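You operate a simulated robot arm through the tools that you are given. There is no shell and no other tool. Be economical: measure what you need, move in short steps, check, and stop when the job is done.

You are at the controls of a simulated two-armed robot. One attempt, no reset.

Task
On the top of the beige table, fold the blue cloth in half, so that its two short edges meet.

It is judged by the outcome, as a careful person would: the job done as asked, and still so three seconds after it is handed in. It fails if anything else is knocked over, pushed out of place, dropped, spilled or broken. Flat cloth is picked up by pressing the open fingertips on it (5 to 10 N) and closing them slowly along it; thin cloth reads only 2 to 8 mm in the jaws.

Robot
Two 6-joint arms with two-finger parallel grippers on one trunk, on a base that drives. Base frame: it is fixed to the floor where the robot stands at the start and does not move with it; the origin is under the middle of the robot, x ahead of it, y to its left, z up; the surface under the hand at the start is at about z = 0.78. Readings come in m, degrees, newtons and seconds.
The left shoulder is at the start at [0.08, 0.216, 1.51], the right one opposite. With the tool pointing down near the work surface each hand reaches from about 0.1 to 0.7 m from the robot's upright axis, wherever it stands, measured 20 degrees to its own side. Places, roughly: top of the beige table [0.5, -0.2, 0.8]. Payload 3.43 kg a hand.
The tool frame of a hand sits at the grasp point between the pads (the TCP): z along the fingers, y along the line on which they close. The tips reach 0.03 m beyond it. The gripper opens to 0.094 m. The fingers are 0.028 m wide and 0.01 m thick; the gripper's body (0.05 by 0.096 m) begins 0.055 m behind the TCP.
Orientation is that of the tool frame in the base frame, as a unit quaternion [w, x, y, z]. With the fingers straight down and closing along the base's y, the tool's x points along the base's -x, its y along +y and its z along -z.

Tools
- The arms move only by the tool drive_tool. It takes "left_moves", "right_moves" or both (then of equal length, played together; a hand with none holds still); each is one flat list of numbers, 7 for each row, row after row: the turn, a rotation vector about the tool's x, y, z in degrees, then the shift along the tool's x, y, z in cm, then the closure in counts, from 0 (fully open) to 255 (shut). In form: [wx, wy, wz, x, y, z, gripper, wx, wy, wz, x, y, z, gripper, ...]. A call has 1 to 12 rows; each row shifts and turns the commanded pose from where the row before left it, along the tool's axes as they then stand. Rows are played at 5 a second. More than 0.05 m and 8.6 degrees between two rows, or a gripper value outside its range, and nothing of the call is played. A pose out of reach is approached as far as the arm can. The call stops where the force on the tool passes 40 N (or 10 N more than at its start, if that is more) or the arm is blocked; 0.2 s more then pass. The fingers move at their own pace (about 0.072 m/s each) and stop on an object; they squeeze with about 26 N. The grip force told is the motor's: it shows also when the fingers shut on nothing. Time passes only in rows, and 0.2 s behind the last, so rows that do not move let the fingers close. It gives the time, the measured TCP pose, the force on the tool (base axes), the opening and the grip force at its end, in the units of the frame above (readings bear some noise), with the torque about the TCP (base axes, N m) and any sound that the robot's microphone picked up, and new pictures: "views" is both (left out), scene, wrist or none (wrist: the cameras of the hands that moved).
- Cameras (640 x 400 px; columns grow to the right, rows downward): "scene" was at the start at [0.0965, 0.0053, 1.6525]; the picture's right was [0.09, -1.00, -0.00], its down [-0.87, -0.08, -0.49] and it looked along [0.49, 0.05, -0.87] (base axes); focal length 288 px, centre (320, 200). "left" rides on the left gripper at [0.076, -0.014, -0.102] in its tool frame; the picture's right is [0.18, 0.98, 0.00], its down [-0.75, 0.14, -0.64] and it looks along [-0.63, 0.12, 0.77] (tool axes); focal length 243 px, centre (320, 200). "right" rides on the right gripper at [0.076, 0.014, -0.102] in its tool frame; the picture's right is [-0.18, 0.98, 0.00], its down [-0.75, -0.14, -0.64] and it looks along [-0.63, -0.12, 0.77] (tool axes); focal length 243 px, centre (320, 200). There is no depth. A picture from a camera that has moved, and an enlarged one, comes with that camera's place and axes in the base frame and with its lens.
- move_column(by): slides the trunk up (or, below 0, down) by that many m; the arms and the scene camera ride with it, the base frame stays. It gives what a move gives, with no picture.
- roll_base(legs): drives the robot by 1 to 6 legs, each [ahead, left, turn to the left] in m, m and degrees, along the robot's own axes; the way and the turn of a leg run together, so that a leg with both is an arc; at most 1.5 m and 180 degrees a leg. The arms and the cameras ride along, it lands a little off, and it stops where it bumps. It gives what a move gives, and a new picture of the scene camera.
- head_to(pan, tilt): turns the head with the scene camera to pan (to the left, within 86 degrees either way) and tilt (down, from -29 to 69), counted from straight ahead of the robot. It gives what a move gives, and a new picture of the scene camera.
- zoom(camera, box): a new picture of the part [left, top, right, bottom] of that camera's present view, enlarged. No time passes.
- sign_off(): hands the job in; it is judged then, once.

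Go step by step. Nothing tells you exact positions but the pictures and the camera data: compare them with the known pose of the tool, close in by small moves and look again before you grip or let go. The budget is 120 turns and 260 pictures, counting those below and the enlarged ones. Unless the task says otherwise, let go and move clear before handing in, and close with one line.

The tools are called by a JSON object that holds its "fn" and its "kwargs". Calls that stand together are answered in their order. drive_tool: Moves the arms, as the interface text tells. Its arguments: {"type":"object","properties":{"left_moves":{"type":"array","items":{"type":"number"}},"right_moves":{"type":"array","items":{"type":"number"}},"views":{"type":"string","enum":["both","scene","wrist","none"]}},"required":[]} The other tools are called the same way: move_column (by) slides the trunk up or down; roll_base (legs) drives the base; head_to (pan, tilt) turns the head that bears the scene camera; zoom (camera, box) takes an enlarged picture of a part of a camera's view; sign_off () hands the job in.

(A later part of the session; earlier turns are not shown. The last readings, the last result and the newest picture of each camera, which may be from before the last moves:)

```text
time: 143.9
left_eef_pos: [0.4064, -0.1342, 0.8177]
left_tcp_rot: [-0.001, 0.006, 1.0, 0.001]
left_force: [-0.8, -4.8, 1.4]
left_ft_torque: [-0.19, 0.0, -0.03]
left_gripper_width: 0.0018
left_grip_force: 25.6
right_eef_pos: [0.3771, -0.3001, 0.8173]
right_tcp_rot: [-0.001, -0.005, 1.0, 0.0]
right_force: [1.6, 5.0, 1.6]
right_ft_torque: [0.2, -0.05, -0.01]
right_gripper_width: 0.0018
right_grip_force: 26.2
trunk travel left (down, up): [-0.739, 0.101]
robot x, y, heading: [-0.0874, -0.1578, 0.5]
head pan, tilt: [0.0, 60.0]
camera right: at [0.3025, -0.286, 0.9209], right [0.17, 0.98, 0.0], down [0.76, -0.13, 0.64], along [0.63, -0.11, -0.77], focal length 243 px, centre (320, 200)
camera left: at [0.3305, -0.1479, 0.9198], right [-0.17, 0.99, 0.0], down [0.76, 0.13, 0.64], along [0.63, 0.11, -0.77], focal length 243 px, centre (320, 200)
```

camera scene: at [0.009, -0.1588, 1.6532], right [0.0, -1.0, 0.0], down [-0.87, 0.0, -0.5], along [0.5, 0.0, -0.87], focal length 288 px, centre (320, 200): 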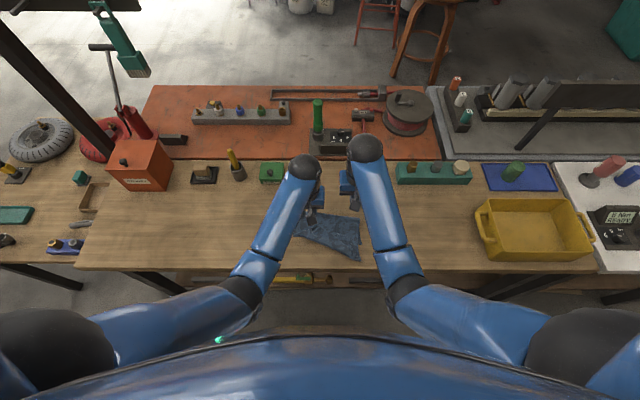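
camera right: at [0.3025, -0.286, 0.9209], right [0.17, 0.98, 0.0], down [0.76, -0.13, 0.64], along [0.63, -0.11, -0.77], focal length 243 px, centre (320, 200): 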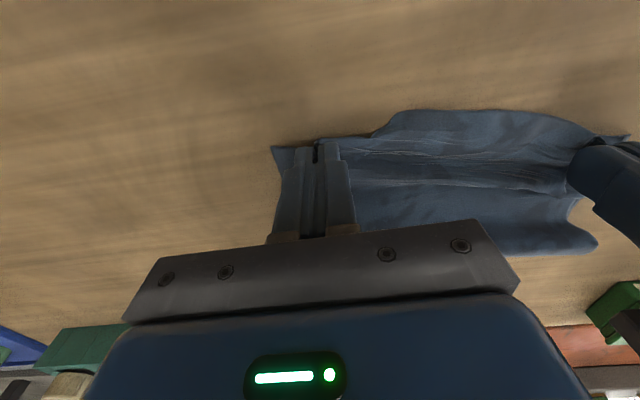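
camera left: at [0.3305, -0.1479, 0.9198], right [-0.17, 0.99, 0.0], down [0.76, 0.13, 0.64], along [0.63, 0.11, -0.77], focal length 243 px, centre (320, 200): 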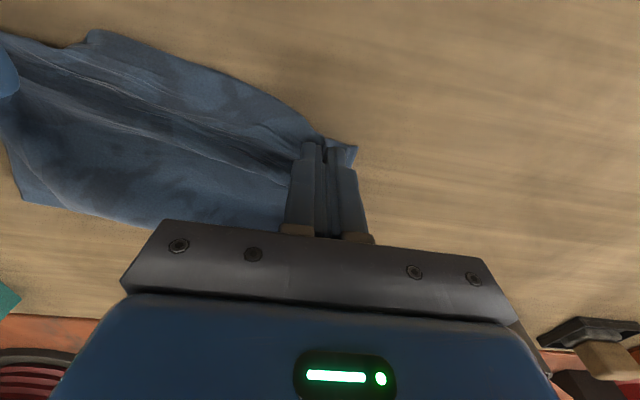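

That looks aligned on both sides. I'll spread the hands a little more, press down, open along the cloth, and clear away.

{"fn": "drive_tool", "kwargs": {"left_moves": [0, 0, 0, 0, 0.4, 0, 255, 0, 0, 0, 0, 0.2, 0.4, 255, 0, 0, 0, 0, 0, 0, 240, 0, 0, 0, 0, 0, 0, 220, 0, 0, 0, 0, 0, 0, 200, 0, 0, 0, 0, 0, 0, 190, 0, 0, 0, 0, 0, -1, 190, 0, 0, 0, 0, 0, -4, 190, 0, 0, 0, 0, 0, -4, 190, 0, 0, 0, 0, 4, -2, 190, 0, 0, 0, 0, 4, 0, 190, 0, 0, 0, 0, 4, 0, 190], "right_moves": [0, 0, 0, 0, -0.5, 0, 255, 0, 0, 0, 0, -0.3, 0.4, 255, 0, 0, 0, 0, 0, 0, 240, 0, 0, 0, 0, 0, 0, 220, 0, 0, 0, 0, 0, 0, 200, 0, 0, 0, 0, 0, 0, 190, 0, 0, 0, 0, 0, -1, 190, 0, 0, 0, 0, 0, -4, 190, 0, 0, 0, 0, 0, -4, 190, 0, 0, 0, 0, -4, -2, 190, 0, 0, 0, 0, -4, 0, 190, 0, 0, 0, 0, -4, 0, 190], "views": "none"}}

{"fn": "zoom", "kwargs": {"camera": "scene", "box": [280, 185, 380, 260]}}

{"fn": "zoom", "kwargs": {"camera": "right", "box": [340, 0, 640, 200]}}

```text
time: 146.5
left_eef_pos: [0.4068, -0.0091, 0.924]
left_tcp_rot: [-0.001, 0.007, 1.0, 0.001]
left_force: [0.0, 0.4, 0.5]
left_ft_torque: [-0.03, -0.03, 0.01]
left_gripper_width: 0.0241
left_grip_force: 0.2
right_eef_pos: [0.3788, -0.4299, 0.9263]
right_tcp_rot: [-0.002, -0.005, 1.0, -0.001]
right_force: [0.1, 0.0, 0.2]
right_ft_torque: [0.0, -0.03, -0.01]
right_gripper_width: 0.024
right_grip_force: 0.0
trunk travel left (down, up): [-0.739, 0.101]
robot x, y, heading: [-0.0855, -0.1582, 0.4]
head pan, tilt: [0.0, 60.0]
```

```text
5.33 times, centred on (330, 222) of scene
camera zoom: at [0.0102, -0.1587, 1.6532], right [0.0, -1.0, 0.0], down [-0.87, 0.0, -0.5], along [0.5, 0.0, -0.87], focal length 1534 px, centre (267, 80)
```

zoom: 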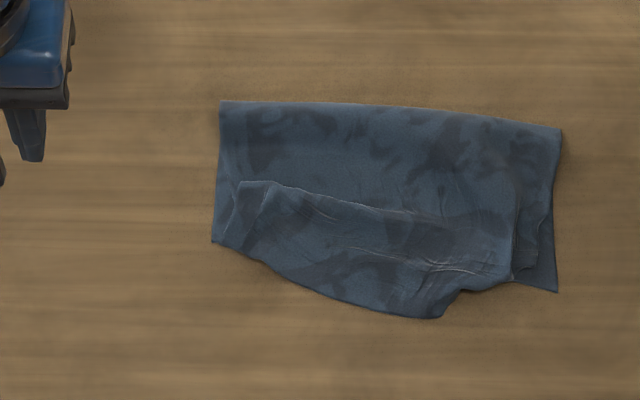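

```text
2.00 times, centred on (490, 100) of right
camera zoom: at [0.3037, -0.4165, 1.0297], right [0.17, 0.98, 0.0], down [0.76, -0.13, 0.64], along [0.63, -0.11, -0.77], focal length 485 px, centre (-20, 400)
```

zoom: 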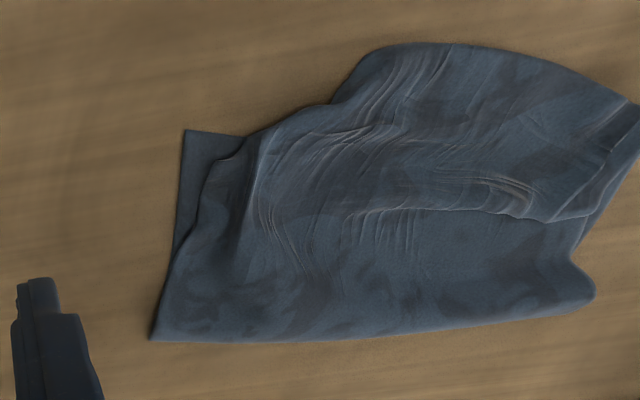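

Very close now: the left corners coincide, the right is about 1.5 cm short, and the middle of the top edge bulges 2.4 cm past. I'll press on the bulge with the right hand (closed) and slide it back 2 cm.

{"fn": "drive_tool", "kwargs": {"right_moves": [0, 0, 0, 0.5, 4.4, 0, 255, 0, 0, 0, 0.5, 4.4, 0, 255, 0, 0, 0, 0.5, 4.4, 0, 255, 0, 0, 0, 0.3, 4.0, 2, 255, 0, 0, 0, 0, 0, 4.5, 255, 0, 0, 0, 0, 0, 4, 255, 0, 0, 0, 0, 0, 0.7, 255, 0, 0, 0, 0, 0, 0.3, 255, 0, 0, 0, 0, 0, 0, 255], "views": "wrist"}}

```text
time: 148.5
left_eef_pos: [0.4055, -0.0099, 0.9229]
left_tcp_rot: [-0.002, 0.006, 1.0, 0.001]
left_force: [0.9, 0.5, -0.5]
left_ft_torque: [-0.02, 0.01, -0.03]
left_gripper_width: 0.0242
left_grip_force: 0.0
right_eef_pos: [0.3588, -0.2587, 0.8127]
right_tcp_rot: [-0.001, -0.006, 1.0, 0.0]
right_force: [-0.6, 1.1, 10.2]
right_ft_torque: [-0.07, 0.02, -0.04]
right_gripper_width: 0.0
right_grip_force: 25.7
trunk travel left (down, up): [-0.739, 0.101]
robot x, y, heading: [-0.0903, -0.1535, 0.1]
head pan, tilt: [0.0, 60.0]
camera right: at [0.2831, -0.2439, 0.9148], right [0.17, 0.98, 0.0], down [0.76, -0.13, 0.64], along [0.63, -0.11, -0.77], focal length 243 px, centre (320, 200)
```

right: 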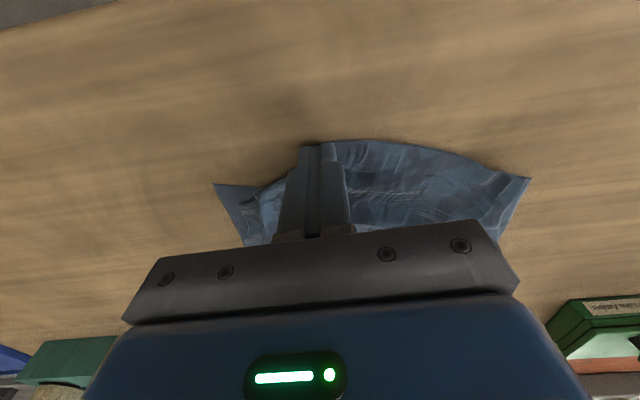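

{"fn": "drive_tool", "kwargs": {"right_moves": [0, 0, 0, -0.5, 0, 0, 255, 0, 0, 0, -0.5, 0, 0, 255, 0, 0, 0, -0.5, 0, 0, 255, 0, 0, 0, -0.5, 0, 0, 255, 0, 0, 0, -0.3, 0, 0, 255, 0, 0, 0, 0, 0, -2, 255, 0, 0, 0, 0, 0, -4, 255, 0, 0, 0, 0, -3, -3, 255, 0, 0, 0, 0, -4, 0, 255], "views": "none"}}

{"fn": "zoom", "kwargs": {"camera": "scene", "box": [280, 185, 380, 260]}}

```text
time: 150.5
left_eef_pos: [0.407, -0.0109, 0.9227]
left_tcp_rot: [-0.002, 0.006, 1.0, 0.002]
left_force: [0.1, -0.1, 0.0]
left_ft_torque: [0.0, -0.01, -0.01]
left_gripper_width: 0.024
left_grip_force: 0.1
right_eef_pos: [0.3826, -0.3293, 0.9012]
right_tcp_rot: [-0.002, -0.005, 1.0, 0.0]
right_force: [-0.3, -0.7, 0.4]
right_ft_torque: [0.01, 0.04, 0.01]
right_gripper_width: 0.0
right_grip_force: 25.9
trunk travel left (down, up): [-0.739, 0.101]
robot x, y, heading: [-0.0888, -0.1628, 0.4]
head pan, tilt: [0.0, 60.0]
```

```text
5.33 times, centred on (330, 222) of scene
camera zoom: at [0.0107, -0.1605, 1.6531], right [0.0, -1.0, 0.0], down [-0.87, 0.0, -0.5], along [0.5, 0.0, -0.87], focal length 1534 px, centre (267, 80)
```

zoom: 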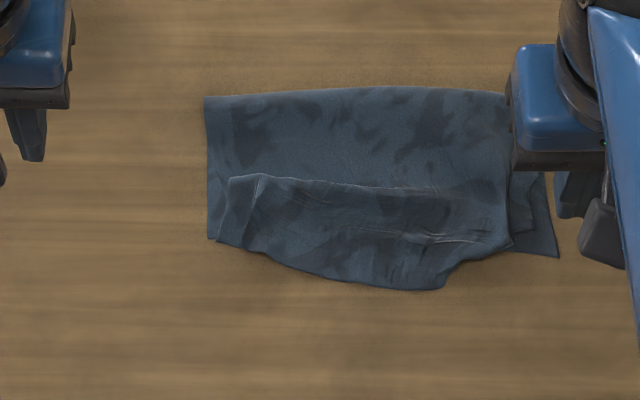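

The whole cloth shifted a little but is straight now. The bulge and the short right corner come from slack along the edge. I'll pin the left corner with the left hand and stroke the right top corner outward with light pressure.

{"fn": "drive_tool", "kwargs": {"left_moves": [0, 0, 0, -0.3, -4.5, 0, 255, 0, 0, 0, -0.3, -4.5, 0, 255, 0, 0, 0, -0.2, -4.3, 2, 255, 0, 0, 0, 0, 0, 4.5, 255, 0, 0, 0, 0, 0, 3.5, 255, 0, 0, 0, 0, 0, 0.8, 255, 0, 0, 0, 0, 0, 0.3, 255, 0, 0, 0, 0, 0, 0, 255], "right_moves": [0, 0, 0, -0.8, 1.5, 0, 255, 0, 0, 0, -0.8, 1.5, 2, 255, 0, 0, 0, 0, 0, 3, 255, 0, 0, 0, 0, 0, 3, 255, 0, 0, 0, 0, 0, 0, 255, 0, 0, 0, 0, 0, 0, 255, 0, 0, 0, 0, 0, 0, 255, 0, 0, 0, 0, 0, 0, 255], "views": "wrist"}}

```text
time: 152.3
left_eef_pos: [0.4148, -0.1426, 0.8125]
left_tcp_rot: [-0.002, 0.006, 1.0, 0.0]
left_force: [-0.9, -0.6, 4.7]
left_ft_torque: [0.01, 0.03, 0.0]
left_gripper_width: 0.0
left_grip_force: 25.7
right_eef_pos: [0.3976, -0.297, 0.8202]
right_tcp_rot: [-0.001, -0.005, 1.0, -0.001]
right_force: [-0.6, 0.1, 0.0]
right_ft_torque: [0.02, 0.0, 0.01]
right_gripper_width: 0.0
right_grip_force: 25.8
trunk travel left (down, up): [-0.739, 0.101]
robot x, y, heading: [-0.0868, -0.1574, 0.5]
head pan, tilt: [0.0, 60.0]
camera right: at [0.3225, -0.2826, 0.9229], right [0.17, 0.98, 0.0], down [0.76, -0.13, 0.64], along [0.63, -0.11, -0.77], focal length 243 px, centre (320, 200)
camera left: at [0.3384, -0.1552, 0.9149], right [-0.17, 0.99, 0.0], down [0.76, 0.13, 0.64], along [0.63, 0.11, -0.77], focal length 243 px, centre (320, 200)
```

right: 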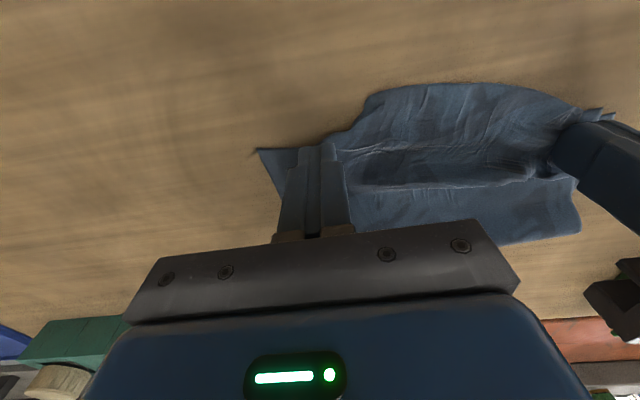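
left: 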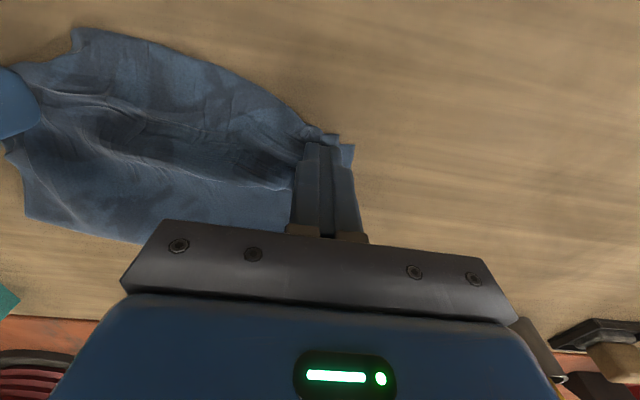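

{"fn": "drive_tool", "kwargs": {"left_moves": [0, 0, 0, 0, 0, 0.08, 255, 0, 0, 0, 0, 0, 0, 255, 0, 0, 0, 0, 0, 0, 255, 0, 0, 0, 0, 0, 0, 255, 0, 0, 0, 0, 0, 0, 255, 0, 0, 0, 0, 0, 0, 255, 0, 0, 0, 0, 0, 0, 255, 0, 0, 0, 0, 0, 0, 255, 0, 0, 0, 0, 0, 0, 255, 0, 0, 0, 0, 0, 0, 255], "right_moves": [0, 0, 0, 0, 0, 0.6, 255, 0, 0, 0, 0, 0, 0.25, 255, 0, 0, 0, 0, 0, 0.05, 255, 0, 0, 0, 0.1, -0.5, 0, 255, 0, 0, 0, 0.1, -0.5, 0, 255, 0, 0, 0, 0.1, -0.5, 0, 255, 0, 0, 0, 0.1, -0.5, 0, 255, 0, 0, 0, 0.1, -0.5, 0, 255, 0, 0, 0, 0.1, -0.4, 0, 255, 0, 0, 0, 0, 0, 0, 255], "views": "wrist"}}

{"fn": "zoom", "kwargs": {"camera": "scene", "box": [280, 185, 380, 260]}}

```text
time: 154.5
left_eef_pos: [0.4137, -0.1403, 0.8121]
left_tcp_rot: [-0.003, 0.007, 1.0, 0.001]
left_force: [-0.2, -3.3, 5.3]
left_ft_torque: [-0.12, -0.08, -0.05]
left_gripper_width: 0.0
left_grip_force: 26.4
right_eef_pos: [0.3918, -0.3263, 0.8125]
right_tcp_rot: [-0.001, -0.005, 1.0, -0.001]
right_force: [1.4, 6.7, 11.3]
right_ft_torque: [0.23, -0.15, 0.04]
right_gripper_width: 0.0001
right_grip_force: 26.5
trunk travel left (down, up): [-0.739, 0.101]
robot x, y, heading: [-0.0875, -0.1615, 0.5]
head pan, tilt: [0.0, 60.0]
camera right: at [0.3167, -0.312, 0.9154], right [0.17, 0.98, 0.0], down [0.76, -0.13, 0.64], along [0.63, -0.11, -0.77], focal length 243 px, centre (320, 200)
camera left: at [0.3374, -0.1539, 0.9147], right [-0.17, 0.99, 0.0], down [0.76, 0.13, 0.64], along [0.63, 0.11, -0.77], focal length 243 px, centre (320, 200)
```

right: 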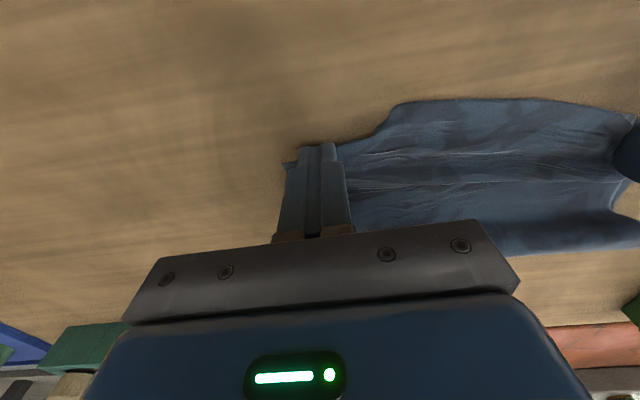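
left: 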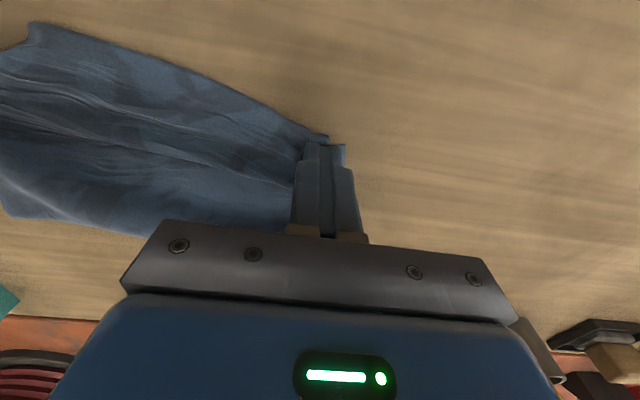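

```text
5.33 times, centred on (330, 222) of scene
camera zoom: at [0.0082, -0.1574, 1.6533], right [0.0, -1.0, 0.0], down [-0.87, 0.0, -0.5], along [0.5, 0.0, -0.87], focal length 1534 px, centre (267, 80)
```

zoom: 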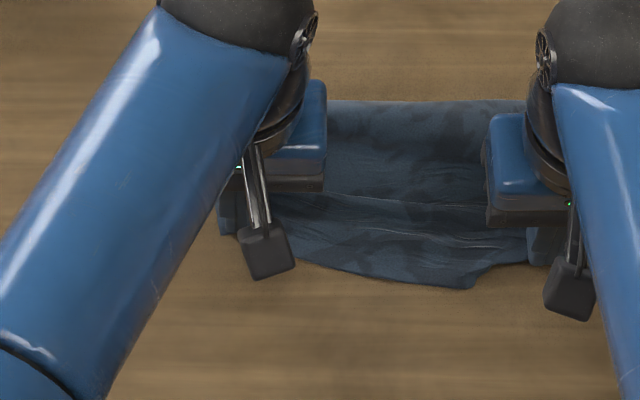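

That stretched the top layer nicely and straightened the edge. Lift both hands and look.

{"fn": "drive_tool", "kwargs": {"left_moves": [0, 0, 0, 0, 0, -1, 255, 0, 0, 0, 0, 0, -4, 255, 0, 0, 0, 0, 0, -4, 255, 0, 0, 0, 0, 4, -2, 255, 0, 0, 0, 0, 4, 0, 255, 0, 0, 0, 0, 4, 0, 255], "right_moves": [0, 0, 0, 0, 0, -1, 255, 0, 0, 0, 0, 0, -4, 255, 0, 0, 0, 0, 0, -4, 255, 0, 0, 0, 0, -4, -2, 255, 0, 0, 0, 0, -4, 0, 255, 0, 0, 0, 0, -3, 0, 255], "views": "none"}}

{"fn": "zoom", "kwargs": {"camera": "scene", "box": [280, 185, 380, 260]}}

{"fn": "zoom", "kwargs": {"camera": "right", "box": [340, 0, 640, 200]}}

```text
time: 155.9
left_eef_pos: [0.4155, -0.0192, 0.9211]
left_tcp_rot: [-0.002, 0.005, 1.0, 0.001]
left_force: [0.1, 0.3, -0.6]
left_ft_torque: [0.0, 0.0, 0.02]
left_gripper_width: 0.0
left_grip_force: 25.8
right_eef_pos: [0.3958, -0.4363, 0.9229]
right_tcp_rot: [-0.002, -0.005, 1.0, -0.001]
right_force: [-0.3, 1.2, 0.3]
right_ft_torque: [-0.02, -0.03, 0.01]
right_gripper_width: 0.0
right_grip_force: 25.7
trunk travel left (down, up): [-0.739, 0.101]
robot x, y, heading: [-0.0875, -0.1572, 0.3]
head pan, tilt: [0.0, 60.0]
```

```text
5.33 times, centred on (330, 222) of scene
camera zoom: at [0.0101, -0.158, 1.6532], right [0.0, -1.0, 0.0], down [-0.87, 0.0, -0.5], along [0.5, 0.0, -0.87], focal length 1534 px, centre (267, 80)
```

zoom: 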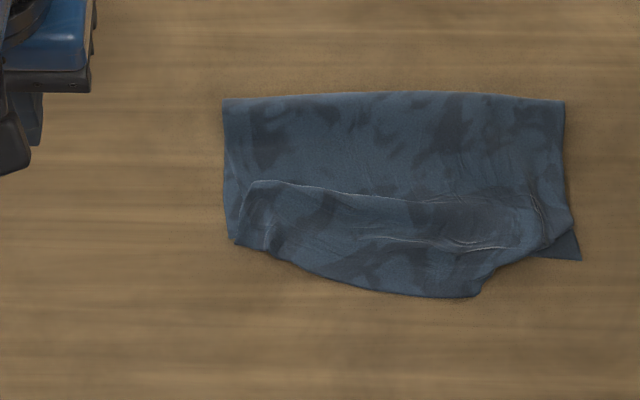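

```text
2.00 times, centred on (490, 100) of right
camera zoom: at [0.3204, -0.4224, 1.026], right [0.17, 0.98, 0.0], down [0.76, -0.13, 0.64], along [0.63, -0.11, -0.77], focal length 485 px, centre (-20, 400)
```

zoom: 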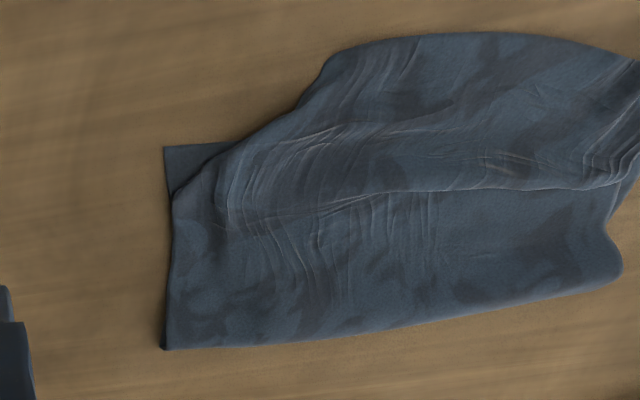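

Much better: the corners are within about 1.5 cm. Only the middle-right of the top edge still bulges ~2 cm. I'll pin the right corner and stroke the slack toward the fold with the left hand, once.

{"fn": "drive_tool", "kwargs": {"left_moves": [0, 0, 0, -0.7, -4, 0, 255, 0, 0, 0, -0.7, -4, 0, 255, 0, 0, 0, -0.7, -4, 0, 255, 0, 0, 0, -0.7, -4, 0, 255, 0, 0, 0, -0.4, -3.6, 2.5, 255, 0, 0, 0, 0, 0, 4, 255, 0, 0, 0, 0, 0, 3.2, 255, 0, 0, 0, 0, 0, 0.8, 255, 0, 0, 0, 0, 0, 0.2, 255, 0, 0, 0, 0, 0, 0, 255], "right_moves": [0, 0, 0, 0, 4, 0, 255, 0, 0, 0, 0, 4, 0, 255, 0, 0, 0, 0, 4, 2, 255, 0, 0, 0, 0, 0, 4, 255, 0, 0, 0, 0, 0, 4, 255, 0, 0, 0, 0, 0, 0.8, 255, 0, 0, 0, 0, 0, 0.25, 255, 0, 0, 0, 0, 0, 0, 255, 0, 0, 0, 0, 0, 0, 255, 0, 0, 0, 0, 0, 0, 255], "views": "none"}}

```text
time: 158.1
left_eef_pos: [0.4442, -0.2182, 0.8167]
left_tcp_rot: [-0.001, 0.006, 1.0, 0.001]
left_force: [-0.3, 0.6, -0.4]
left_ft_torque: [0.01, 0.01, 0.0]
left_gripper_width: 0.0001
left_grip_force: 26.3
right_eef_pos: [0.3915, -0.3179, 0.8124]
right_tcp_rot: [0.001, -0.005, 1.0, -0.002]
right_force: [2.8, -2.5, 23.7]
right_ft_torque: [0.02, -0.23, -0.03]
right_gripper_width: 0.0001
right_grip_force: 25.7
trunk travel left (down, up): [-0.739, 0.101]
robot x, y, heading: [-0.0881, -0.1563, 0.6]
head pan, tilt: [0.0, 60.0]
```

{"fn": "drive_tool", "kwargs": {"left_moves": [0, 0, 0, 0, 0, 0.35, 255, 0, 0, 0, 0, 0, 0.12, 255, 0, 0, 0, -0.5, 0, 0, 255, 0, 0, 0, -0.5, 0, 0, 255, 0, 0, 0, -0.5, 0, 0, 255, 0, 0, 0, -0.5, 0, 0, 255, 0, 0, 0, -0.5, 0, 0, 255, 0, 0, 0, -0.5, 0, 0, 255, 0, 0, 0, 0, 0, 0, 255], "views": "none"}}

{"fn": "drive_tool", "kwargs": {"left_moves": [0, 0, 0, 0, 0, -1, 255, 0, 0, 0, 0, 0, -4, 255, 0, 0, 0, 0, 0, -4, 255, 0, 0, 0, 0, 4, -2, 255, 0, 0, 0, 0, 4, 0, 255, 0, 0, 0, 0, 4, 0, 255, 0, 0, 0, 0, 4, 0, 255, 0, 0, 0, 0, 4, 0, 255], "right_moves": [0, 0, 0, 0, 0, 0, 255, 0, 0, 0, 0, 0, 0, 255, 0, 0, 0, 0, 0, -1, 255, 0, 0, 0, 0, 0, -4, 255, 0, 0, 0, 0, 0, -4, 255, 0, 0, 0, 0, -4, -2, 255, 0, 0, 0, 0, -4, 0, 255, 0, 0, 0, 0, -4, 0, 255], "views": "none"}}

{"fn": "zoom", "kwargs": {"camera": "scene", "box": [280, 185, 380, 260]}}

```text
time: 160.1
left_eef_pos: [0.4737, -0.2171, 0.8109]
left_tcp_rot: [-0.001, 0.006, 1.0, 0.001]
left_force: [-2.4, -1.8, 8.5]
left_ft_torque: [-0.05, 0.08, -0.04]
left_gripper_width: 0.0
left_grip_force: 25.5
right_eef_pos: [0.3904, -0.3174, 0.8119]
right_tcp_rot: [0.001, -0.005, 1.0, -0.001]
right_force: [6.8, 0.0, 26.6]
right_ft_torque: [0.14, -0.34, -0.04]
right_gripper_width: 0.0001
right_grip_force: 25.9
trunk travel left (down, up): [-0.739, 0.101]
robot x, y, heading: [-0.0871, -0.1599, 0.8]
head pan, tilt: [0.0, 60.0]
```

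```text
time: 161.9
left_eef_pos: [0.479, -0.0173, 0.9221]
left_tcp_rot: [-0.002, 0.008, 1.0, 0.001]
left_force: [0.6, 0.7, -0.1]
left_ft_torque: [-0.01, 0.03, -0.01]
left_gripper_width: 0.0001
left_grip_force: 25.5
right_eef_pos: [0.3951, -0.4362, 0.922]
right_tcp_rot: [-0.002, -0.005, 1.0, -0.001]
right_force: [-0.8, 0.2, 0.4]
right_ft_torque: [-0.02, 0.02, 0.0]
right_gripper_width: 0.0
right_grip_force: 25.5
trunk travel left (down, up): [-0.739, 0.101]
robot x, y, heading: [-0.0885, -0.1572, 0.2]
head pan, tilt: [0.0, 60.0]
```

```text
5.33 times, centred on (330, 222) of scene
camera zoom: at [0.0101, -0.1574, 1.6531], right [0.0, -1.0, 0.0], down [-0.87, 0.0, -0.5], along [0.5, 0.0, -0.87], focal length 1534 px, centre (267, 80)
```

zoom: 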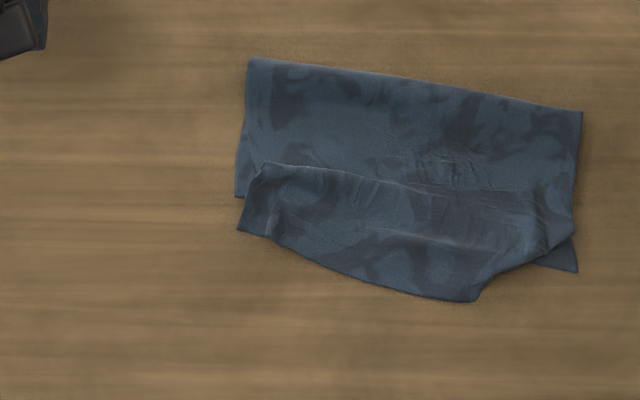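

That shifted the layers; the top edge now overhangs 2–3.5 cm on the left and middle. I'll do one more lift-and-lay, gripping only the single-layer overhang at the left corner and at the right shoulder of the bulge.

{"fn": "drive_tool", "kwargs": {"left_moves": [0, 0, 0, 1.6, -3.5, 0, 200, 0, 0, 0, 1.6, -3.5, 0, 200, 0, 0, 0, 1.5, -3.5, 0, 200, 0, 0, 0, 1.5, -3.5, 1.2, 200, 0, 0, 0, 0, 0, 4, 200, 0, 0, 0, 0, 0, 4, 200, 0, 0, 0, 0, 0, 0, 200], "right_moves": [0, 0, 0, 0.6, 4, 0, 200, 0, 0, 0, 0.5, 4, 0, 200, 0, 0, 0, 0.5, 4, 0, 200, 0, 0, 0, 0.5, 3.5, 1.2, 200, 0, 0, 0, 0, 0, 4, 200, 0, 0, 0, 0, 0, 4, 200, 0, 0, 0, 0, 0, 0, 200], "views": "wrist"}}

```text
time: 163.5
left_eef_pos: [0.4154, -0.1559, 0.8275]
left_tcp_rot: [-0.002, 0.006, 1.0, 0.0]
left_force: [-0.1, -0.2, 0.3]
left_ft_torque: [-0.03, 0.02, -0.02]
left_gripper_width: 0.0204
left_grip_force: 0.1
right_eef_pos: [0.3723, -0.2815, 0.8308]
right_tcp_rot: [-0.002, -0.005, 1.0, 0.0]
right_force: [0.2, 0.5, 0.5]
right_ft_torque: [-0.02, 0.02, 0.02]
right_gripper_width: 0.0204
right_grip_force: 0.0
trunk travel left (down, up): [-0.739, 0.101]
robot x, y, heading: [-0.089, -0.1583, 0.1]
head pan, tilt: [0.0, 60.0]
camera right: at [0.2968, -0.2675, 0.9338], right [0.17, 0.98, 0.0], down [0.76, -0.13, 0.64], along [0.63, -0.11, -0.77], focal length 243 px, centre (320, 200)
camera left: at [0.34, -0.1695, 0.9301], right [-0.17, 0.99, 0.0], down [0.76, 0.13, 0.64], along [0.63, 0.11, -0.77], focal length 243 px, centre (320, 200)
```

right: 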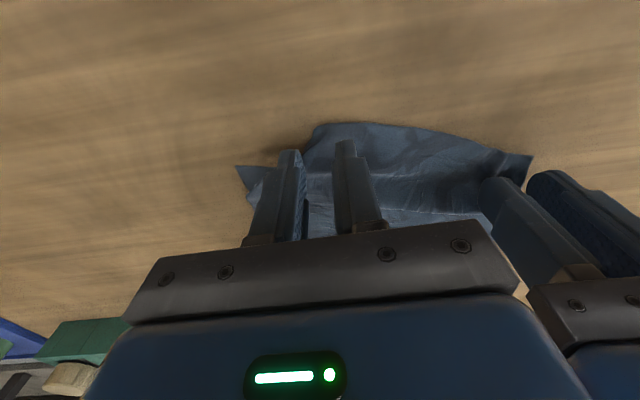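
left: 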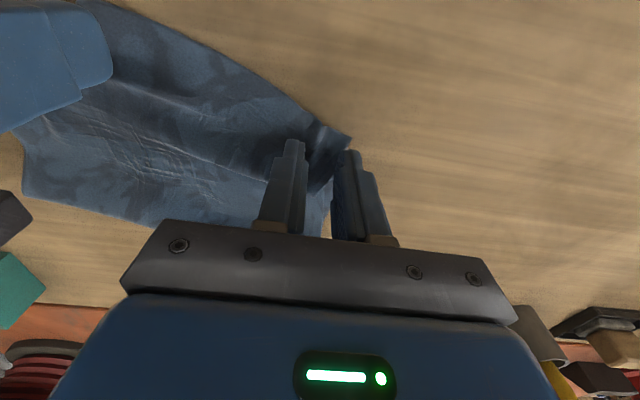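

{"fn": "drive_tool", "kwargs": {"left_moves": [0, 0, 0, 0, -0.5, 0.7, 200, 0, 0, 0, 0, 0, 0.6, 200, 0, 0, 0, 0, 0, 0.25, 200, 0, 0, 0, 0, 0, 0, 208, 0, 0, 0, 0, 0, 0, 216, 0, 0, 0, 0, 0, 0, 224, 0, 0, 0, 0, 0, 0, 232, 0, 0, 0, 0, 0, 0, 240, 0, 0, 0, 0, 0, 0, 255, 0, 0, 0, 0, 0, 0, 255, 0, 0, 0, 0, 0, -1.5, 255, 0, 0, 0, -0.5, 0, -1.5, 255], "right_moves": [0, 0, 0, 0, 0.6, 0.9, 200, 0, 0, 0, 0, 0, 0.75, 200, 0, 0, 0, 0, 0, 0.25, 200, 0, 0, 0, 0, 0, 0, 208, 0, 0, 0, 0, 0, 0, 216, 0, 0, 0, 0, 0, 0, 224, 0, 0, 0, 0, 0, 0, 232, 0, 0, 0, 0, 0, 0, 240, 0, 0, 0, 0, 0, 0, 255, 0, 0, 0, 0, 0, 0, 255, 0, 0, 0, 0, 0, -1.5, 255, 0, 0, 0, -0.5, 0, -1.5, 255], "views": "wrist"}}

```text
time: 166.1
left_eef_pos: [0.4187, -0.1624, 0.8442]
left_tcp_rot: [-0.002, 0.006, 1.0, 0.001]
left_force: [0.4, 0.0, -1.1]
left_ft_torque: [-0.01, -0.01, -0.04]
left_gripper_width: 0.0018
left_grip_force: 26.3
right_eef_pos: [0.3756, -0.2761, 0.8396]
right_tcp_rot: [-0.002, -0.006, 1.0, -0.001]
right_force: [0.1, -0.7, 0.2]
right_ft_torque: [0.0, 0.01, -0.05]
right_gripper_width: 0.0
right_grip_force: 26.1
trunk travel left (down, up): [-0.739, 0.101]
robot x, y, heading: [-0.0871, -0.1577, 0.4]
head pan, tilt: [0.0, 60.0]
camera right: at [0.3, -0.2614, 0.9431], right [0.17, 0.98, 0.0], down [0.76, -0.13, 0.64], along [0.63, -0.11, -0.77], focal length 243 px, centre (320, 200)
camera left: at [0.3426, -0.1747, 0.9454], right [-0.17, 0.99, 0.0], down [0.76, 0.13, 0.64], along [0.63, 0.11, -0.77], focal length 243 px, centre (320, 200)
```

right: 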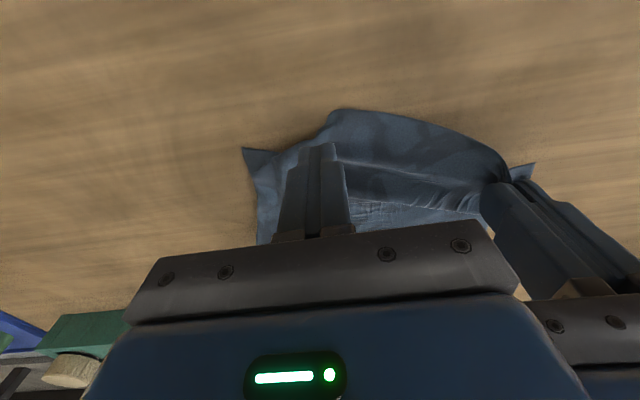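
left: 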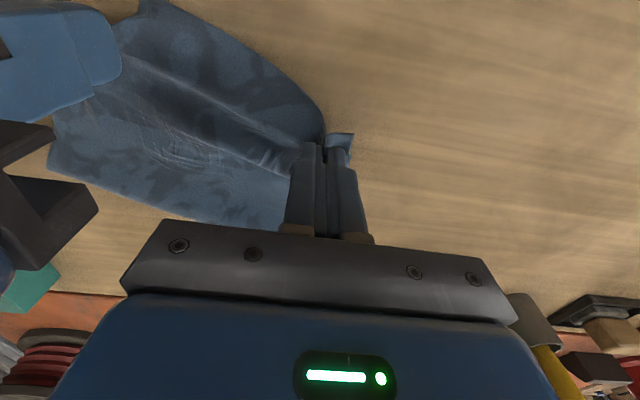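

The left is held but the right missed. I'll re-pick the right with a firmer press.

{"fn": "drive_tool", "kwargs": {"right_moves": [0, 0, 0, 0.8, 0, 0, 190, 0, 0, 0, 0, 0, 1.2, 190, 0, 0, 0, 0, 0, 1.2, 190, 0, 0, 0, 0, 0, 0.45, 190, 0, 0, 0, 0, 0, 0.15, 190, 0, 0, 0, 0, 0, 0, 200, 0, 0, 0, 0, 0, 0, 210, 0, 0, 0, 0, 0, 0, 220, 0, 0, 0, 0, 0, 0, 230, 0, 0, 0, 0, 0, 0, 240, 0, 0, 0, 0, 0, 0, 255, 0, 0, 0, 0, 0, 0, 255], "views": "none"}}

```text
time: 168.7
left_eef_pos: [0.417, -0.1621, 0.8447]
left_tcp_rot: [-0.001, 0.006, 1.0, 0.001]
left_force: [0.0, -1.2, -0.4]
left_ft_torque: [-0.05, 0.02, 0.01]
left_gripper_width: 0.0019
left_grip_force: 25.5
right_eef_pos: [0.3657, -0.2745, 0.812]
right_tcp_rot: [0.0, -0.005, 1.0, -0.001]
right_force: [2.7, -2.0, 29.1]
right_ft_torque: [-0.1, -0.35, -0.03]
right_gripper_width: 0.0
right_grip_force: 25.5
trunk travel left (down, up): [-0.739, 0.101]
robot x, y, heading: [-0.0848, -0.162, 0.3]
head pan, tilt: [0.0, 60.0]
```

{"fn": "drive_tool", "kwargs": {"right_moves": [0, 0, 0, 0, 0, -2, 190, 0, 0, 0, 0, 0, 0, 190, 0, 0, 0, 0, 0, 0, 190], "views": "wrist"}}

```text
time: 169.5
left_eef_pos: [0.4197, -0.1619, 0.8418]
left_tcp_rot: [-0.002, 0.006, 1.0, 0.0]
left_force: [0.2, -1.0, 0.8]
left_ft_torque: [-0.01, -0.05, 0.0]
left_gripper_width: 0.0016
left_grip_force: 25.9
right_eef_pos: [0.3664, -0.2759, 0.8301]
right_tcp_rot: [-0.003, -0.006, 1.0, -0.001]
right_force: [0.7, 0.2, 0.4]
right_ft_torque: [0.02, 0.01, 0.0]
right_gripper_width: 0.0241
right_grip_force: 0.0
trunk travel left (down, up): [-0.739, 0.101]
robot x, y, heading: [-0.0879, -0.1597, 0.2]
head pan, tilt: [0.0, 60.0]
camera right: at [0.292, -0.2619, 0.9335], right [0.17, 0.98, 0.0], down [0.76, -0.13, 0.64], along [0.63, -0.11, -0.77], focal length 243 px, centre (320, 200)
```

right: 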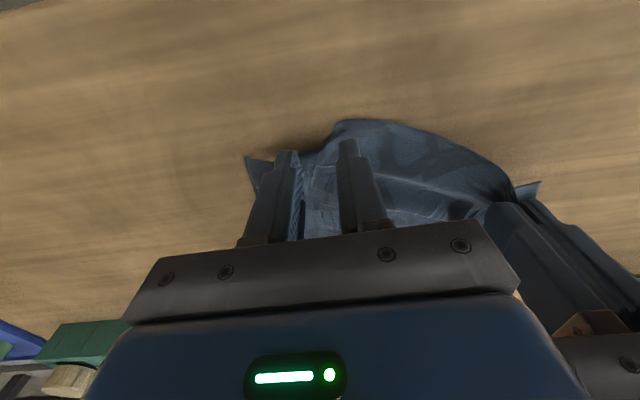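

{"fn": "drive_tool", "kwargs": {"right_moves": [0, 0, 0, 0, 1.1, 0.8, 190, 0, 0, 0, 0, 0, 0.7, 190, 0, 0, 0, 0, 0, 0.25, 190, 0, 0, 0, 0, 0, 0, 198, 0, 0, 0, 0, 0, 0, 206, 0, 0, 0, 0, 0, 0, 214, 0, 0, 0, 0, 0, 0, 222, 0, 0, 0, 0, 0, 0, 230, 0, 0, 0, 0, 0, 0, 238, 0, 0, 0, 0, 0, 0, 246, 0, 0, 0, 0, 0, 0, 255, 0, 0, 0, 0, 0, 0, 255], "views": "wrist"}}

```text
time: 172.1
left_eef_pos: [0.4192, -0.1614, 0.8428]
left_tcp_rot: [-0.002, 0.006, 1.0, 0.0]
left_force: [-0.4, 0.5, 0.2]
left_ft_torque: [0.0, -0.04, -0.01]
left_gripper_width: 0.0019
left_grip_force: 25.9
right_eef_pos: [0.3681, -0.2632, 0.8143]
right_tcp_rot: [-0.001, -0.004, 1.0, -0.001]
right_force: [-0.1, 0.9, 0.4]
right_ft_torque: [-0.02, 0.02, 0.06]
right_gripper_width: 0.0
right_grip_force: 26.4
trunk travel left (down, up): [-0.739, 0.101]
robot x, y, heading: [-0.0879, -0.1556, 0.3]
head pan, tilt: [0.0, 60.0]
camera right: at [0.293, -0.2503, 0.9168], right [0.17, 0.98, 0.0], down [0.76, -0.13, 0.64], along [0.63, -0.11, -0.77], focal length 243 px, centre (320, 200)
```

right: 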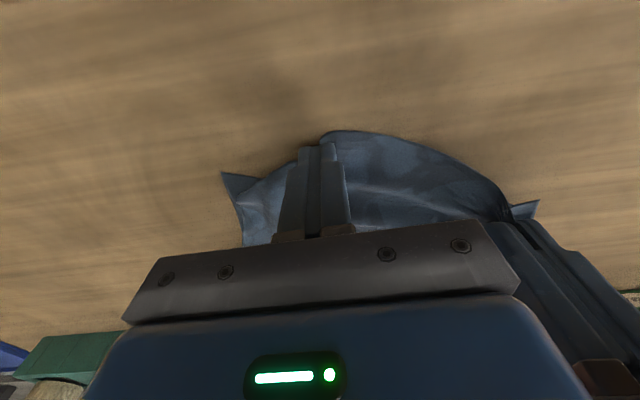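

Not enough pressure that time. Again, slightly deeper.

{"fn": "drive_tool", "kwargs": {"right_moves": [0, 0, 0, 0, 0, -0.6, 190, 0, 0, 0, 0, 0.2, 0, 190, 0, 0, 0, 0, 0, 0.6, 190, 0, 0, 0, 0, 0, 0.25, 190, 0, 0, 0, 0, 0, 0.05, 198, 0, 0, 0, 0, 0, 0, 206, 0, 0, 0, 0, 0, 0, 214, 0, 0, 0, 0, 0, 0, 222, 0, 0, 0, 0, 0, 0, 232, 0, 0, 0, 0, 0, 0, 244, 0, 0, 0, 0, 0, 0, 255, 0, 0, 0, 0, 0, 0, 255], "views": "none"}}

```text
time: 174.7
left_eef_pos: [0.417, -0.1621, 0.8445]
left_tcp_rot: [-0.001, 0.007, 1.0, 0.002]
left_force: [-0.6, -0.1, 0.2]
left_ft_torque: [-0.04, 0.04, 0.0]
left_gripper_width: 0.0018
left_grip_force: 25.7
right_eef_pos: [0.3669, -0.2621, 0.812]
right_tcp_rot: [0.0, -0.006, 1.0, -0.001]
right_force: [3.1, -2.8, 29.6]
right_ft_torque: [-0.19, -0.2, -0.01]
right_gripper_width: 0.0
right_grip_force: 25.7
trunk travel left (down, up): [-0.739, 0.101]
robot x, y, heading: [-0.0885, -0.1576, 0.4]
head pan, tilt: [0.0, 60.0]
```

{"fn": "drive_tool", "kwargs": {"right_moves": [0, 0, 0, 0, 0, -0.6, 190, 0, 0, 0, 0.4, 0.2, 0, 190, 0, 0, 0, 0, 0, 0.47, 190, 0, 0, 0, 0, 0, 0, 190, 0, 0, 0, 0, 0, 0, 198, 0, 0, 0, 0, 0, 0, 206, 0, 0, 0, 0, 0, 0, 214, 0, 0, 0, 0, 0, 0, 222, 0, 0, 0, 0, 0, 0, 232, 0, 0, 0, 0, 0, 0, 244, 0, 0, 0, 0, 0, 0, 255, 0, 0, 0, 0, 0, 0, 255], "views": "wrist"}}

```text
time: 177.3
left_eef_pos: [0.4184, -0.1609, 0.8437]
left_tcp_rot: [-0.002, 0.006, 1.0, 0.001]
left_force: [-0.2, 0.0, -0.8]
left_ft_torque: [-0.01, -0.02, -0.02]
left_gripper_width: 0.0017
left_grip_force: 26.6
right_eef_pos: [0.3624, -0.2614, 0.8118]
right_tcp_rot: [-0.001, -0.005, 1.0, 0.0]
right_force: [0.6, -2.2, 13.6]
right_ft_torque: [-0.06, -0.05, -0.01]
right_gripper_width: 0.0001
right_grip_force: 25.9
trunk travel left (down, up): [-0.739, 0.101]
robot x, y, heading: [-0.0895, -0.1583, 0.0]
head pan, tilt: [0.0, 60.0]
camera right: at [0.2879, -0.247, 0.9151], right [0.17, 0.98, 0.0], down [0.76, -0.13, 0.64], along [0.63, -0.11, -0.77], focal length 243 px, centre (320, 200)
```

right: 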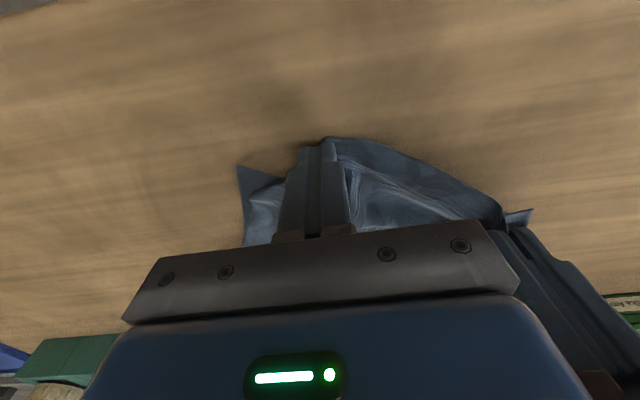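

The right can't gather there. Instead I'll carry the left corner to its place over the lower corner and hold it down as a pin, with the right hand lifted.

{"fn": "drive_tool", "kwargs": {"left_moves": [0, 0, 0, -2.5, 0.3, -2.5, 255, 0, 0, 0, -2.5, 0.3, -1.5, 255, 0, 0, 0, 0, 0, 0, 255, 0, 0, 0, 1.5, 0, 2, 255, 0, 0, 0, 1.3, 0, 2.5, 255, 0, 0, 0, 0, 0, 2.2, 255, 0, 0, 0, 0, 0, 0.4, 255, 0, 0, 0, 0, 0, 0, 255], "right_moves": [0, 0, 0, 0, 0, -2, 255, 0, 0, 0, 0, -1, -2, 255, 0, 0, 0, 0, 0, 0, 255, 0, 0, 0, 0, 0, 0, 255, 0, 0, 0, 0, 0, 0, 255, 0, 0, 0, 0, 0, 0, 255, 0, 0, 0, 0, 0, 0, 255, 0, 0, 0, 0, 0, 0, 255], "views": "none"}}

{"fn": "zoom", "kwargs": {"camera": "right", "box": [160, 0, 640, 240]}}

{"fn": "zoom", "kwargs": {"camera": "left", "box": [0, 0, 480, 240]}}

```text
time: 179.1
left_eef_pos: [0.4397, -0.1534, 0.8114]
left_tcp_rot: [-0.002, 0.006, 1.0, 0.001]
left_force: [0.8, 1.1, 4.2]
left_ft_torque: [-0.02, -0.04, 0.0]
left_gripper_width: 0.002
left_grip_force: 26.4
right_eef_pos: [0.3633, -0.2711, 0.8516]
right_tcp_rot: [-0.001, -0.004, 1.0, -0.001]
right_force: [0.6, 0.8, 0.1]
right_ft_torque: [0.03, 0.06, -0.01]
right_gripper_width: 0.0
right_grip_force: 25.7
trunk travel left (down, up): [-0.739, 0.101]
robot x, y, heading: [-0.0872, -0.16, 0.3]
head pan, tilt: [0.0, 60.0]
```

```text
1.33 times, centred on (400, 120) of right
camera zoom: at [0.288, -0.2564, 0.9555], right [0.17, 0.98, 0.0], down [0.76, -0.13, 0.64], along [0.63, -0.11, -0.77], focal length 324 px, centre (213, 307)
```

zoom: 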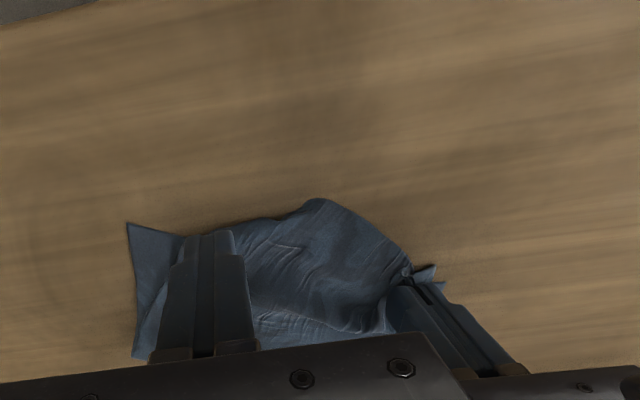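

```text
1.33 times, centred on (240, 120) of left
camera zoom: at [0.364, -0.1676, 0.9155], right [-0.17, 0.99, 0.0], down [0.76, 0.13, 0.64], along [0.63, 0.11, -0.77], focal length 324 px, centre (427, 307)
```

zoom: 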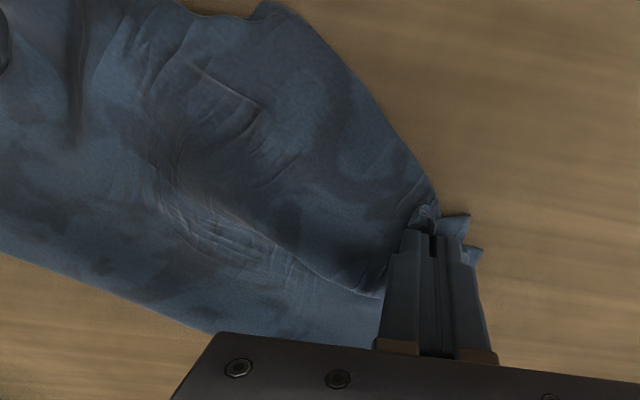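

The bulge is smaller. The sideways stroke worked well before, so with the left corner held as pin, I'll stroke the right side outward again.

{"fn": "drive_tool", "kwargs": {"left_moves": [0, 0, 0, 0, 0, 0.03, 255, 0, 0, 0, 0, 0, 0, 255, 0, 0, 0, 0, 0, 0, 255, 0, 0, 0, 0, 0, 0, 255, 0, 0, 0, 0, 0, 0, 255, 0, 0, 0, 0, 0, 0, 255, 0, 0, 0, 0, 0, 0, 255, 0, 0, 0, 0, 0, 0, 255, 0, 0, 0, 0, 0, 0, 255, 0, 0, 0, 0, 0, 0, 255, 0, 0, 0, 0, 0, 0, 255], "right_moves": [0, 0, 0, -1.3, -0.8, 0, 255, 0, 0, 0, -1.3, -0.8, 1, 255, 0, 0, 0, 0, 0, 2.3, 255, 0, 0, 0, 0, 0, 0.5, 255, 0, 0, 0, 0, 0, 0.15, 255, 0, 0, 0, 0, -0.6, 0, 255, 0, 0, 0, 0, -0.6, 0, 255, 0, 0, 0, 0, -0.6, 0, 255, 0, 0, 0, 0, -0.6, 0, 255, 0, 0, 0, 0, -0.6, 0, 255, 0, 0, 0, 0, 0, 0, 255], "views": "wrist"}}

```text
time: 181.5
left_eef_pos: [0.4392, -0.1547, 0.8115]
left_tcp_rot: [-0.002, 0.006, 1.0, 0.001]
left_force: [1.4, 2.9, 11.4]
left_ft_torque: [0.04, 0.0, 0.01]
left_gripper_width: 0.0016
left_grip_force: 25.4
right_eef_pos: [0.3907, -0.3168, 0.8122]
right_tcp_rot: [-0.002, -0.006, 1.0, -0.001]
right_force: [-0.6, 0.6, 0.4]
right_ft_torque: [0.06, -0.01, 0.0]
right_gripper_width: 0.0
right_grip_force: 25.9
trunk travel left (down, up): [-0.739, 0.101]
robot x, y, heading: [-0.084, -0.158, 0.2]
head pan, tilt: [0.0, 60.0]
camera right: at [0.3147, -0.3027, 0.9154], right [0.17, 0.98, 0.0], down [0.76, -0.13, 0.64], along [0.63, -0.11, -0.77], focal length 243 px, centre (320, 200)
camera left: at [0.364, -0.1679, 0.9149], right [-0.17, 0.99, 0.0], down [0.76, 0.13, 0.64], along [0.63, 0.11, -0.77], focal length 243 px, centre (320, 200)
```

right: 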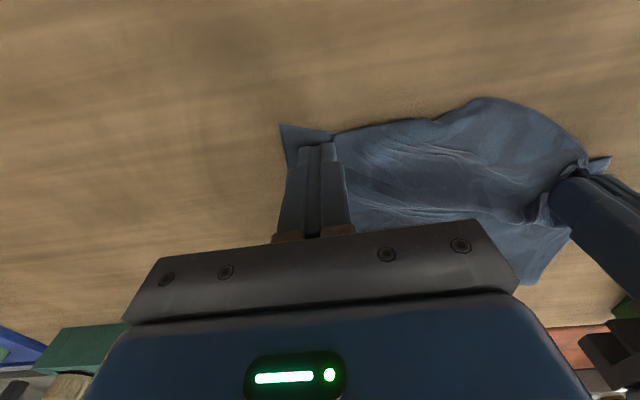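
left: 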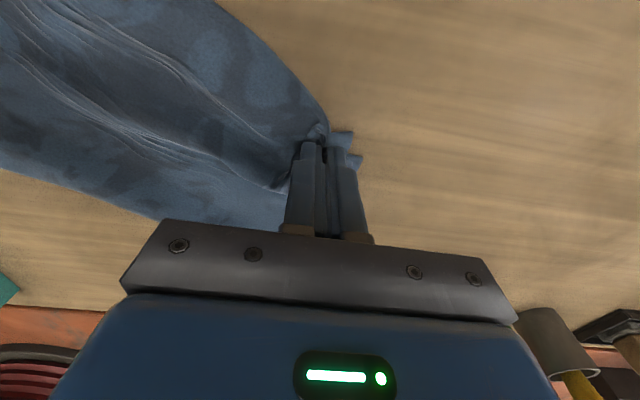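

The right side is well placed. Now I'll release the left pinch, and with the right hand as pin stroke the left corner outward and slightly away.

{"fn": "drive_tool", "kwargs": {"left_moves": [0, 0, 0, 0, 0, 0, 235, 0, 0, 0, 0, 0, 0, 215, 0, 0, 0, 0, 0, 0, 195, 0, 0, 0, 0, 0, -1.5, 195, 0, 0, 0, 0.6, 0.4, 0, 255, 0, 0, 0, 0, 0, 1.3, 255, 0, 0, 0, 0, 0, 0.22, 255, 0, 0, 0, -0.2, 0.5, 0, 255, 0, 0, 0, -0.3, 0.5, 0, 255, 0, 0, 0, -0.3, 0.5, 0, 255, 0, 0, 0, -0.3, 0.5, 0, 255, 0, 0, 0, 0, 0, 0, 255], "right_moves": [0, 0, 0, 0, 0, 0.1, 255, 0, 0, 0, 0, 0, 0.05, 255, 0, 0, 0, 0, 0, 0, 255, 0, 0, 0, 0, 0, 0, 255, 0, 0, 0, 0, 0, 0, 255, 0, 0, 0, 0, 0, 0, 255, 0, 0, 0, 0, 0, 0, 255, 0, 0, 0, 0, 0, 0, 255, 0, 0, 0, 0, 0, 0, 255, 0, 0, 0, 0, 0, 0, 255, 0, 0, 0, 0, 0, 0, 255, 0, 0, 0, 0, 0, 0, 255], "views": "none"}}

{"fn": "zoom", "kwargs": {"camera": "right", "box": [160, 0, 640, 240]}}

```text
time: 184.1
left_eef_pos: [0.4448, -0.1328, 0.813]
left_tcp_rot: [-0.001, 0.007, 1.0, 0.001]
left_force: [-0.7, -2.8, 10.6]
left_ft_torque: [-0.06, 0.11, 0.01]
left_gripper_width: 0.0001
left_grip_force: 25.8
right_eef_pos: [0.3885, -0.3171, 0.8118]
right_tcp_rot: [-0.002, -0.006, 1.0, 0.0]
right_force: [3.8, 1.0, 14.8]
right_ft_torque: [0.07, -0.14, -0.07]
right_gripper_width: 0.0
right_grip_force: 26.0
trunk travel left (down, up): [-0.739, 0.101]
robot x, y, heading: [-0.0891, -0.1604, 0.4]
head pan, tilt: [0.0, 60.0]
```

```text
1.33 times, centred on (400, 120) of right
camera zoom: at [0.3138, -0.3024, 0.9146], right [0.17, 0.98, 0.0], down [0.76, -0.13, 0.64], along [0.63, -0.11, -0.77], focal length 324 px, centre (213, 307)
```

zoom: 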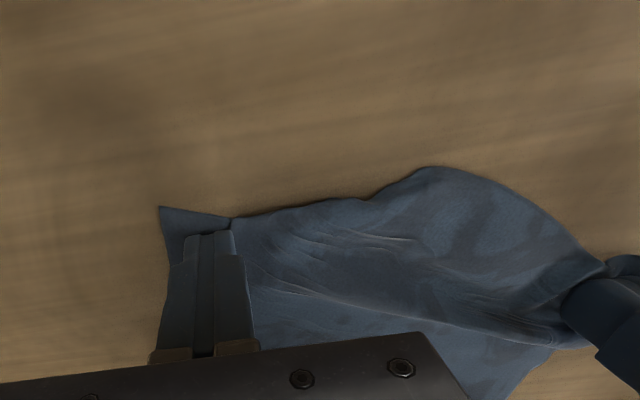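

{"fn": "drive_tool", "kwargs": {"left_moves": [0, 0, 0, -0.2, 0.5, 0.03, 255, 0, 0, 0, -0.2, 0.5, 0, 255, 0, 0, 0, -0.2, 0.5, 0, 255, 0, 0, 0, 0, 0, 0, 255, 0, 0, 0, 0, 0, -1, 255, 0, 0, 0, 0, 0, -4, 255, 0, 0, 0, 0, 0, -4, 255, 0, 0, 0, 0, 4, -2, 255, 0, 0, 0, 0, 4, 0, 255, 0, 0, 0, 0, 4, 0, 255], "right_moves": [0, 0, 0, 0, 0, 0, 255, 0, 0, 0, 0, 0, 0, 255, 0, 0, 0, 0, 0, 0, 255, 0, 0, 0, 0, 0, 0, 255, 0, 0, 0, 0, 0, 0, 255, 0, 0, 0, 0, 0, -1, 255, 0, 0, 0, 0, 0, -4, 255, 0, 0, 0, 0, 0, -4, 255, 0, 0, 0, 0, -4, -2, 255, 0, 0, 0, 0, -4, 0, 255], "views": "none"}}

{"fn": "zoom", "kwargs": {"camera": "scene", "box": [280, 185, 380, 260]}}

```text
time: 186.3
left_eef_pos: [0.4545, 0.0036, 0.9212]
left_tcp_rot: [-0.003, 0.007, 1.0, 0.001]
left_force: [0.8, -1.1, -0.6]
left_ft_torque: [0.0, -0.01, 0.0]
left_gripper_width: 0.0001
left_grip_force: 25.7
right_eef_pos: [0.3904, -0.3961, 0.9198]
right_tcp_rot: [-0.003, -0.005, 1.0, 0.0]
right_force: [-0.1, 0.5, -1.1]
right_ft_torque: [0.0, -0.02, 0.01]
right_gripper_width: 0.0
right_grip_force: 25.4
trunk travel left (down, up): [-0.739, 0.101]
robot x, y, heading: [-0.0877, -0.1575, 0.4]
head pan, tilt: [0.0, 60.0]
```

```text
5.33 times, centred on (330, 222) of scene
camera zoom: at [0.0101, -0.1595, 1.6531], right [0.0, -1.0, 0.0], down [-0.87, 0.0, -0.5], along [0.5, 0.0, -0.87], focal length 1534 px, centre (267, 80)
```

zoom: 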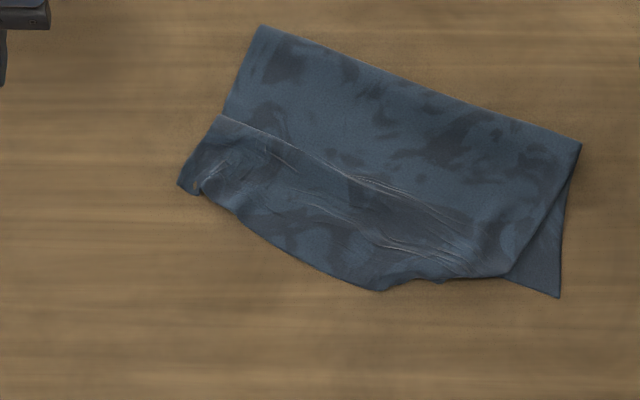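

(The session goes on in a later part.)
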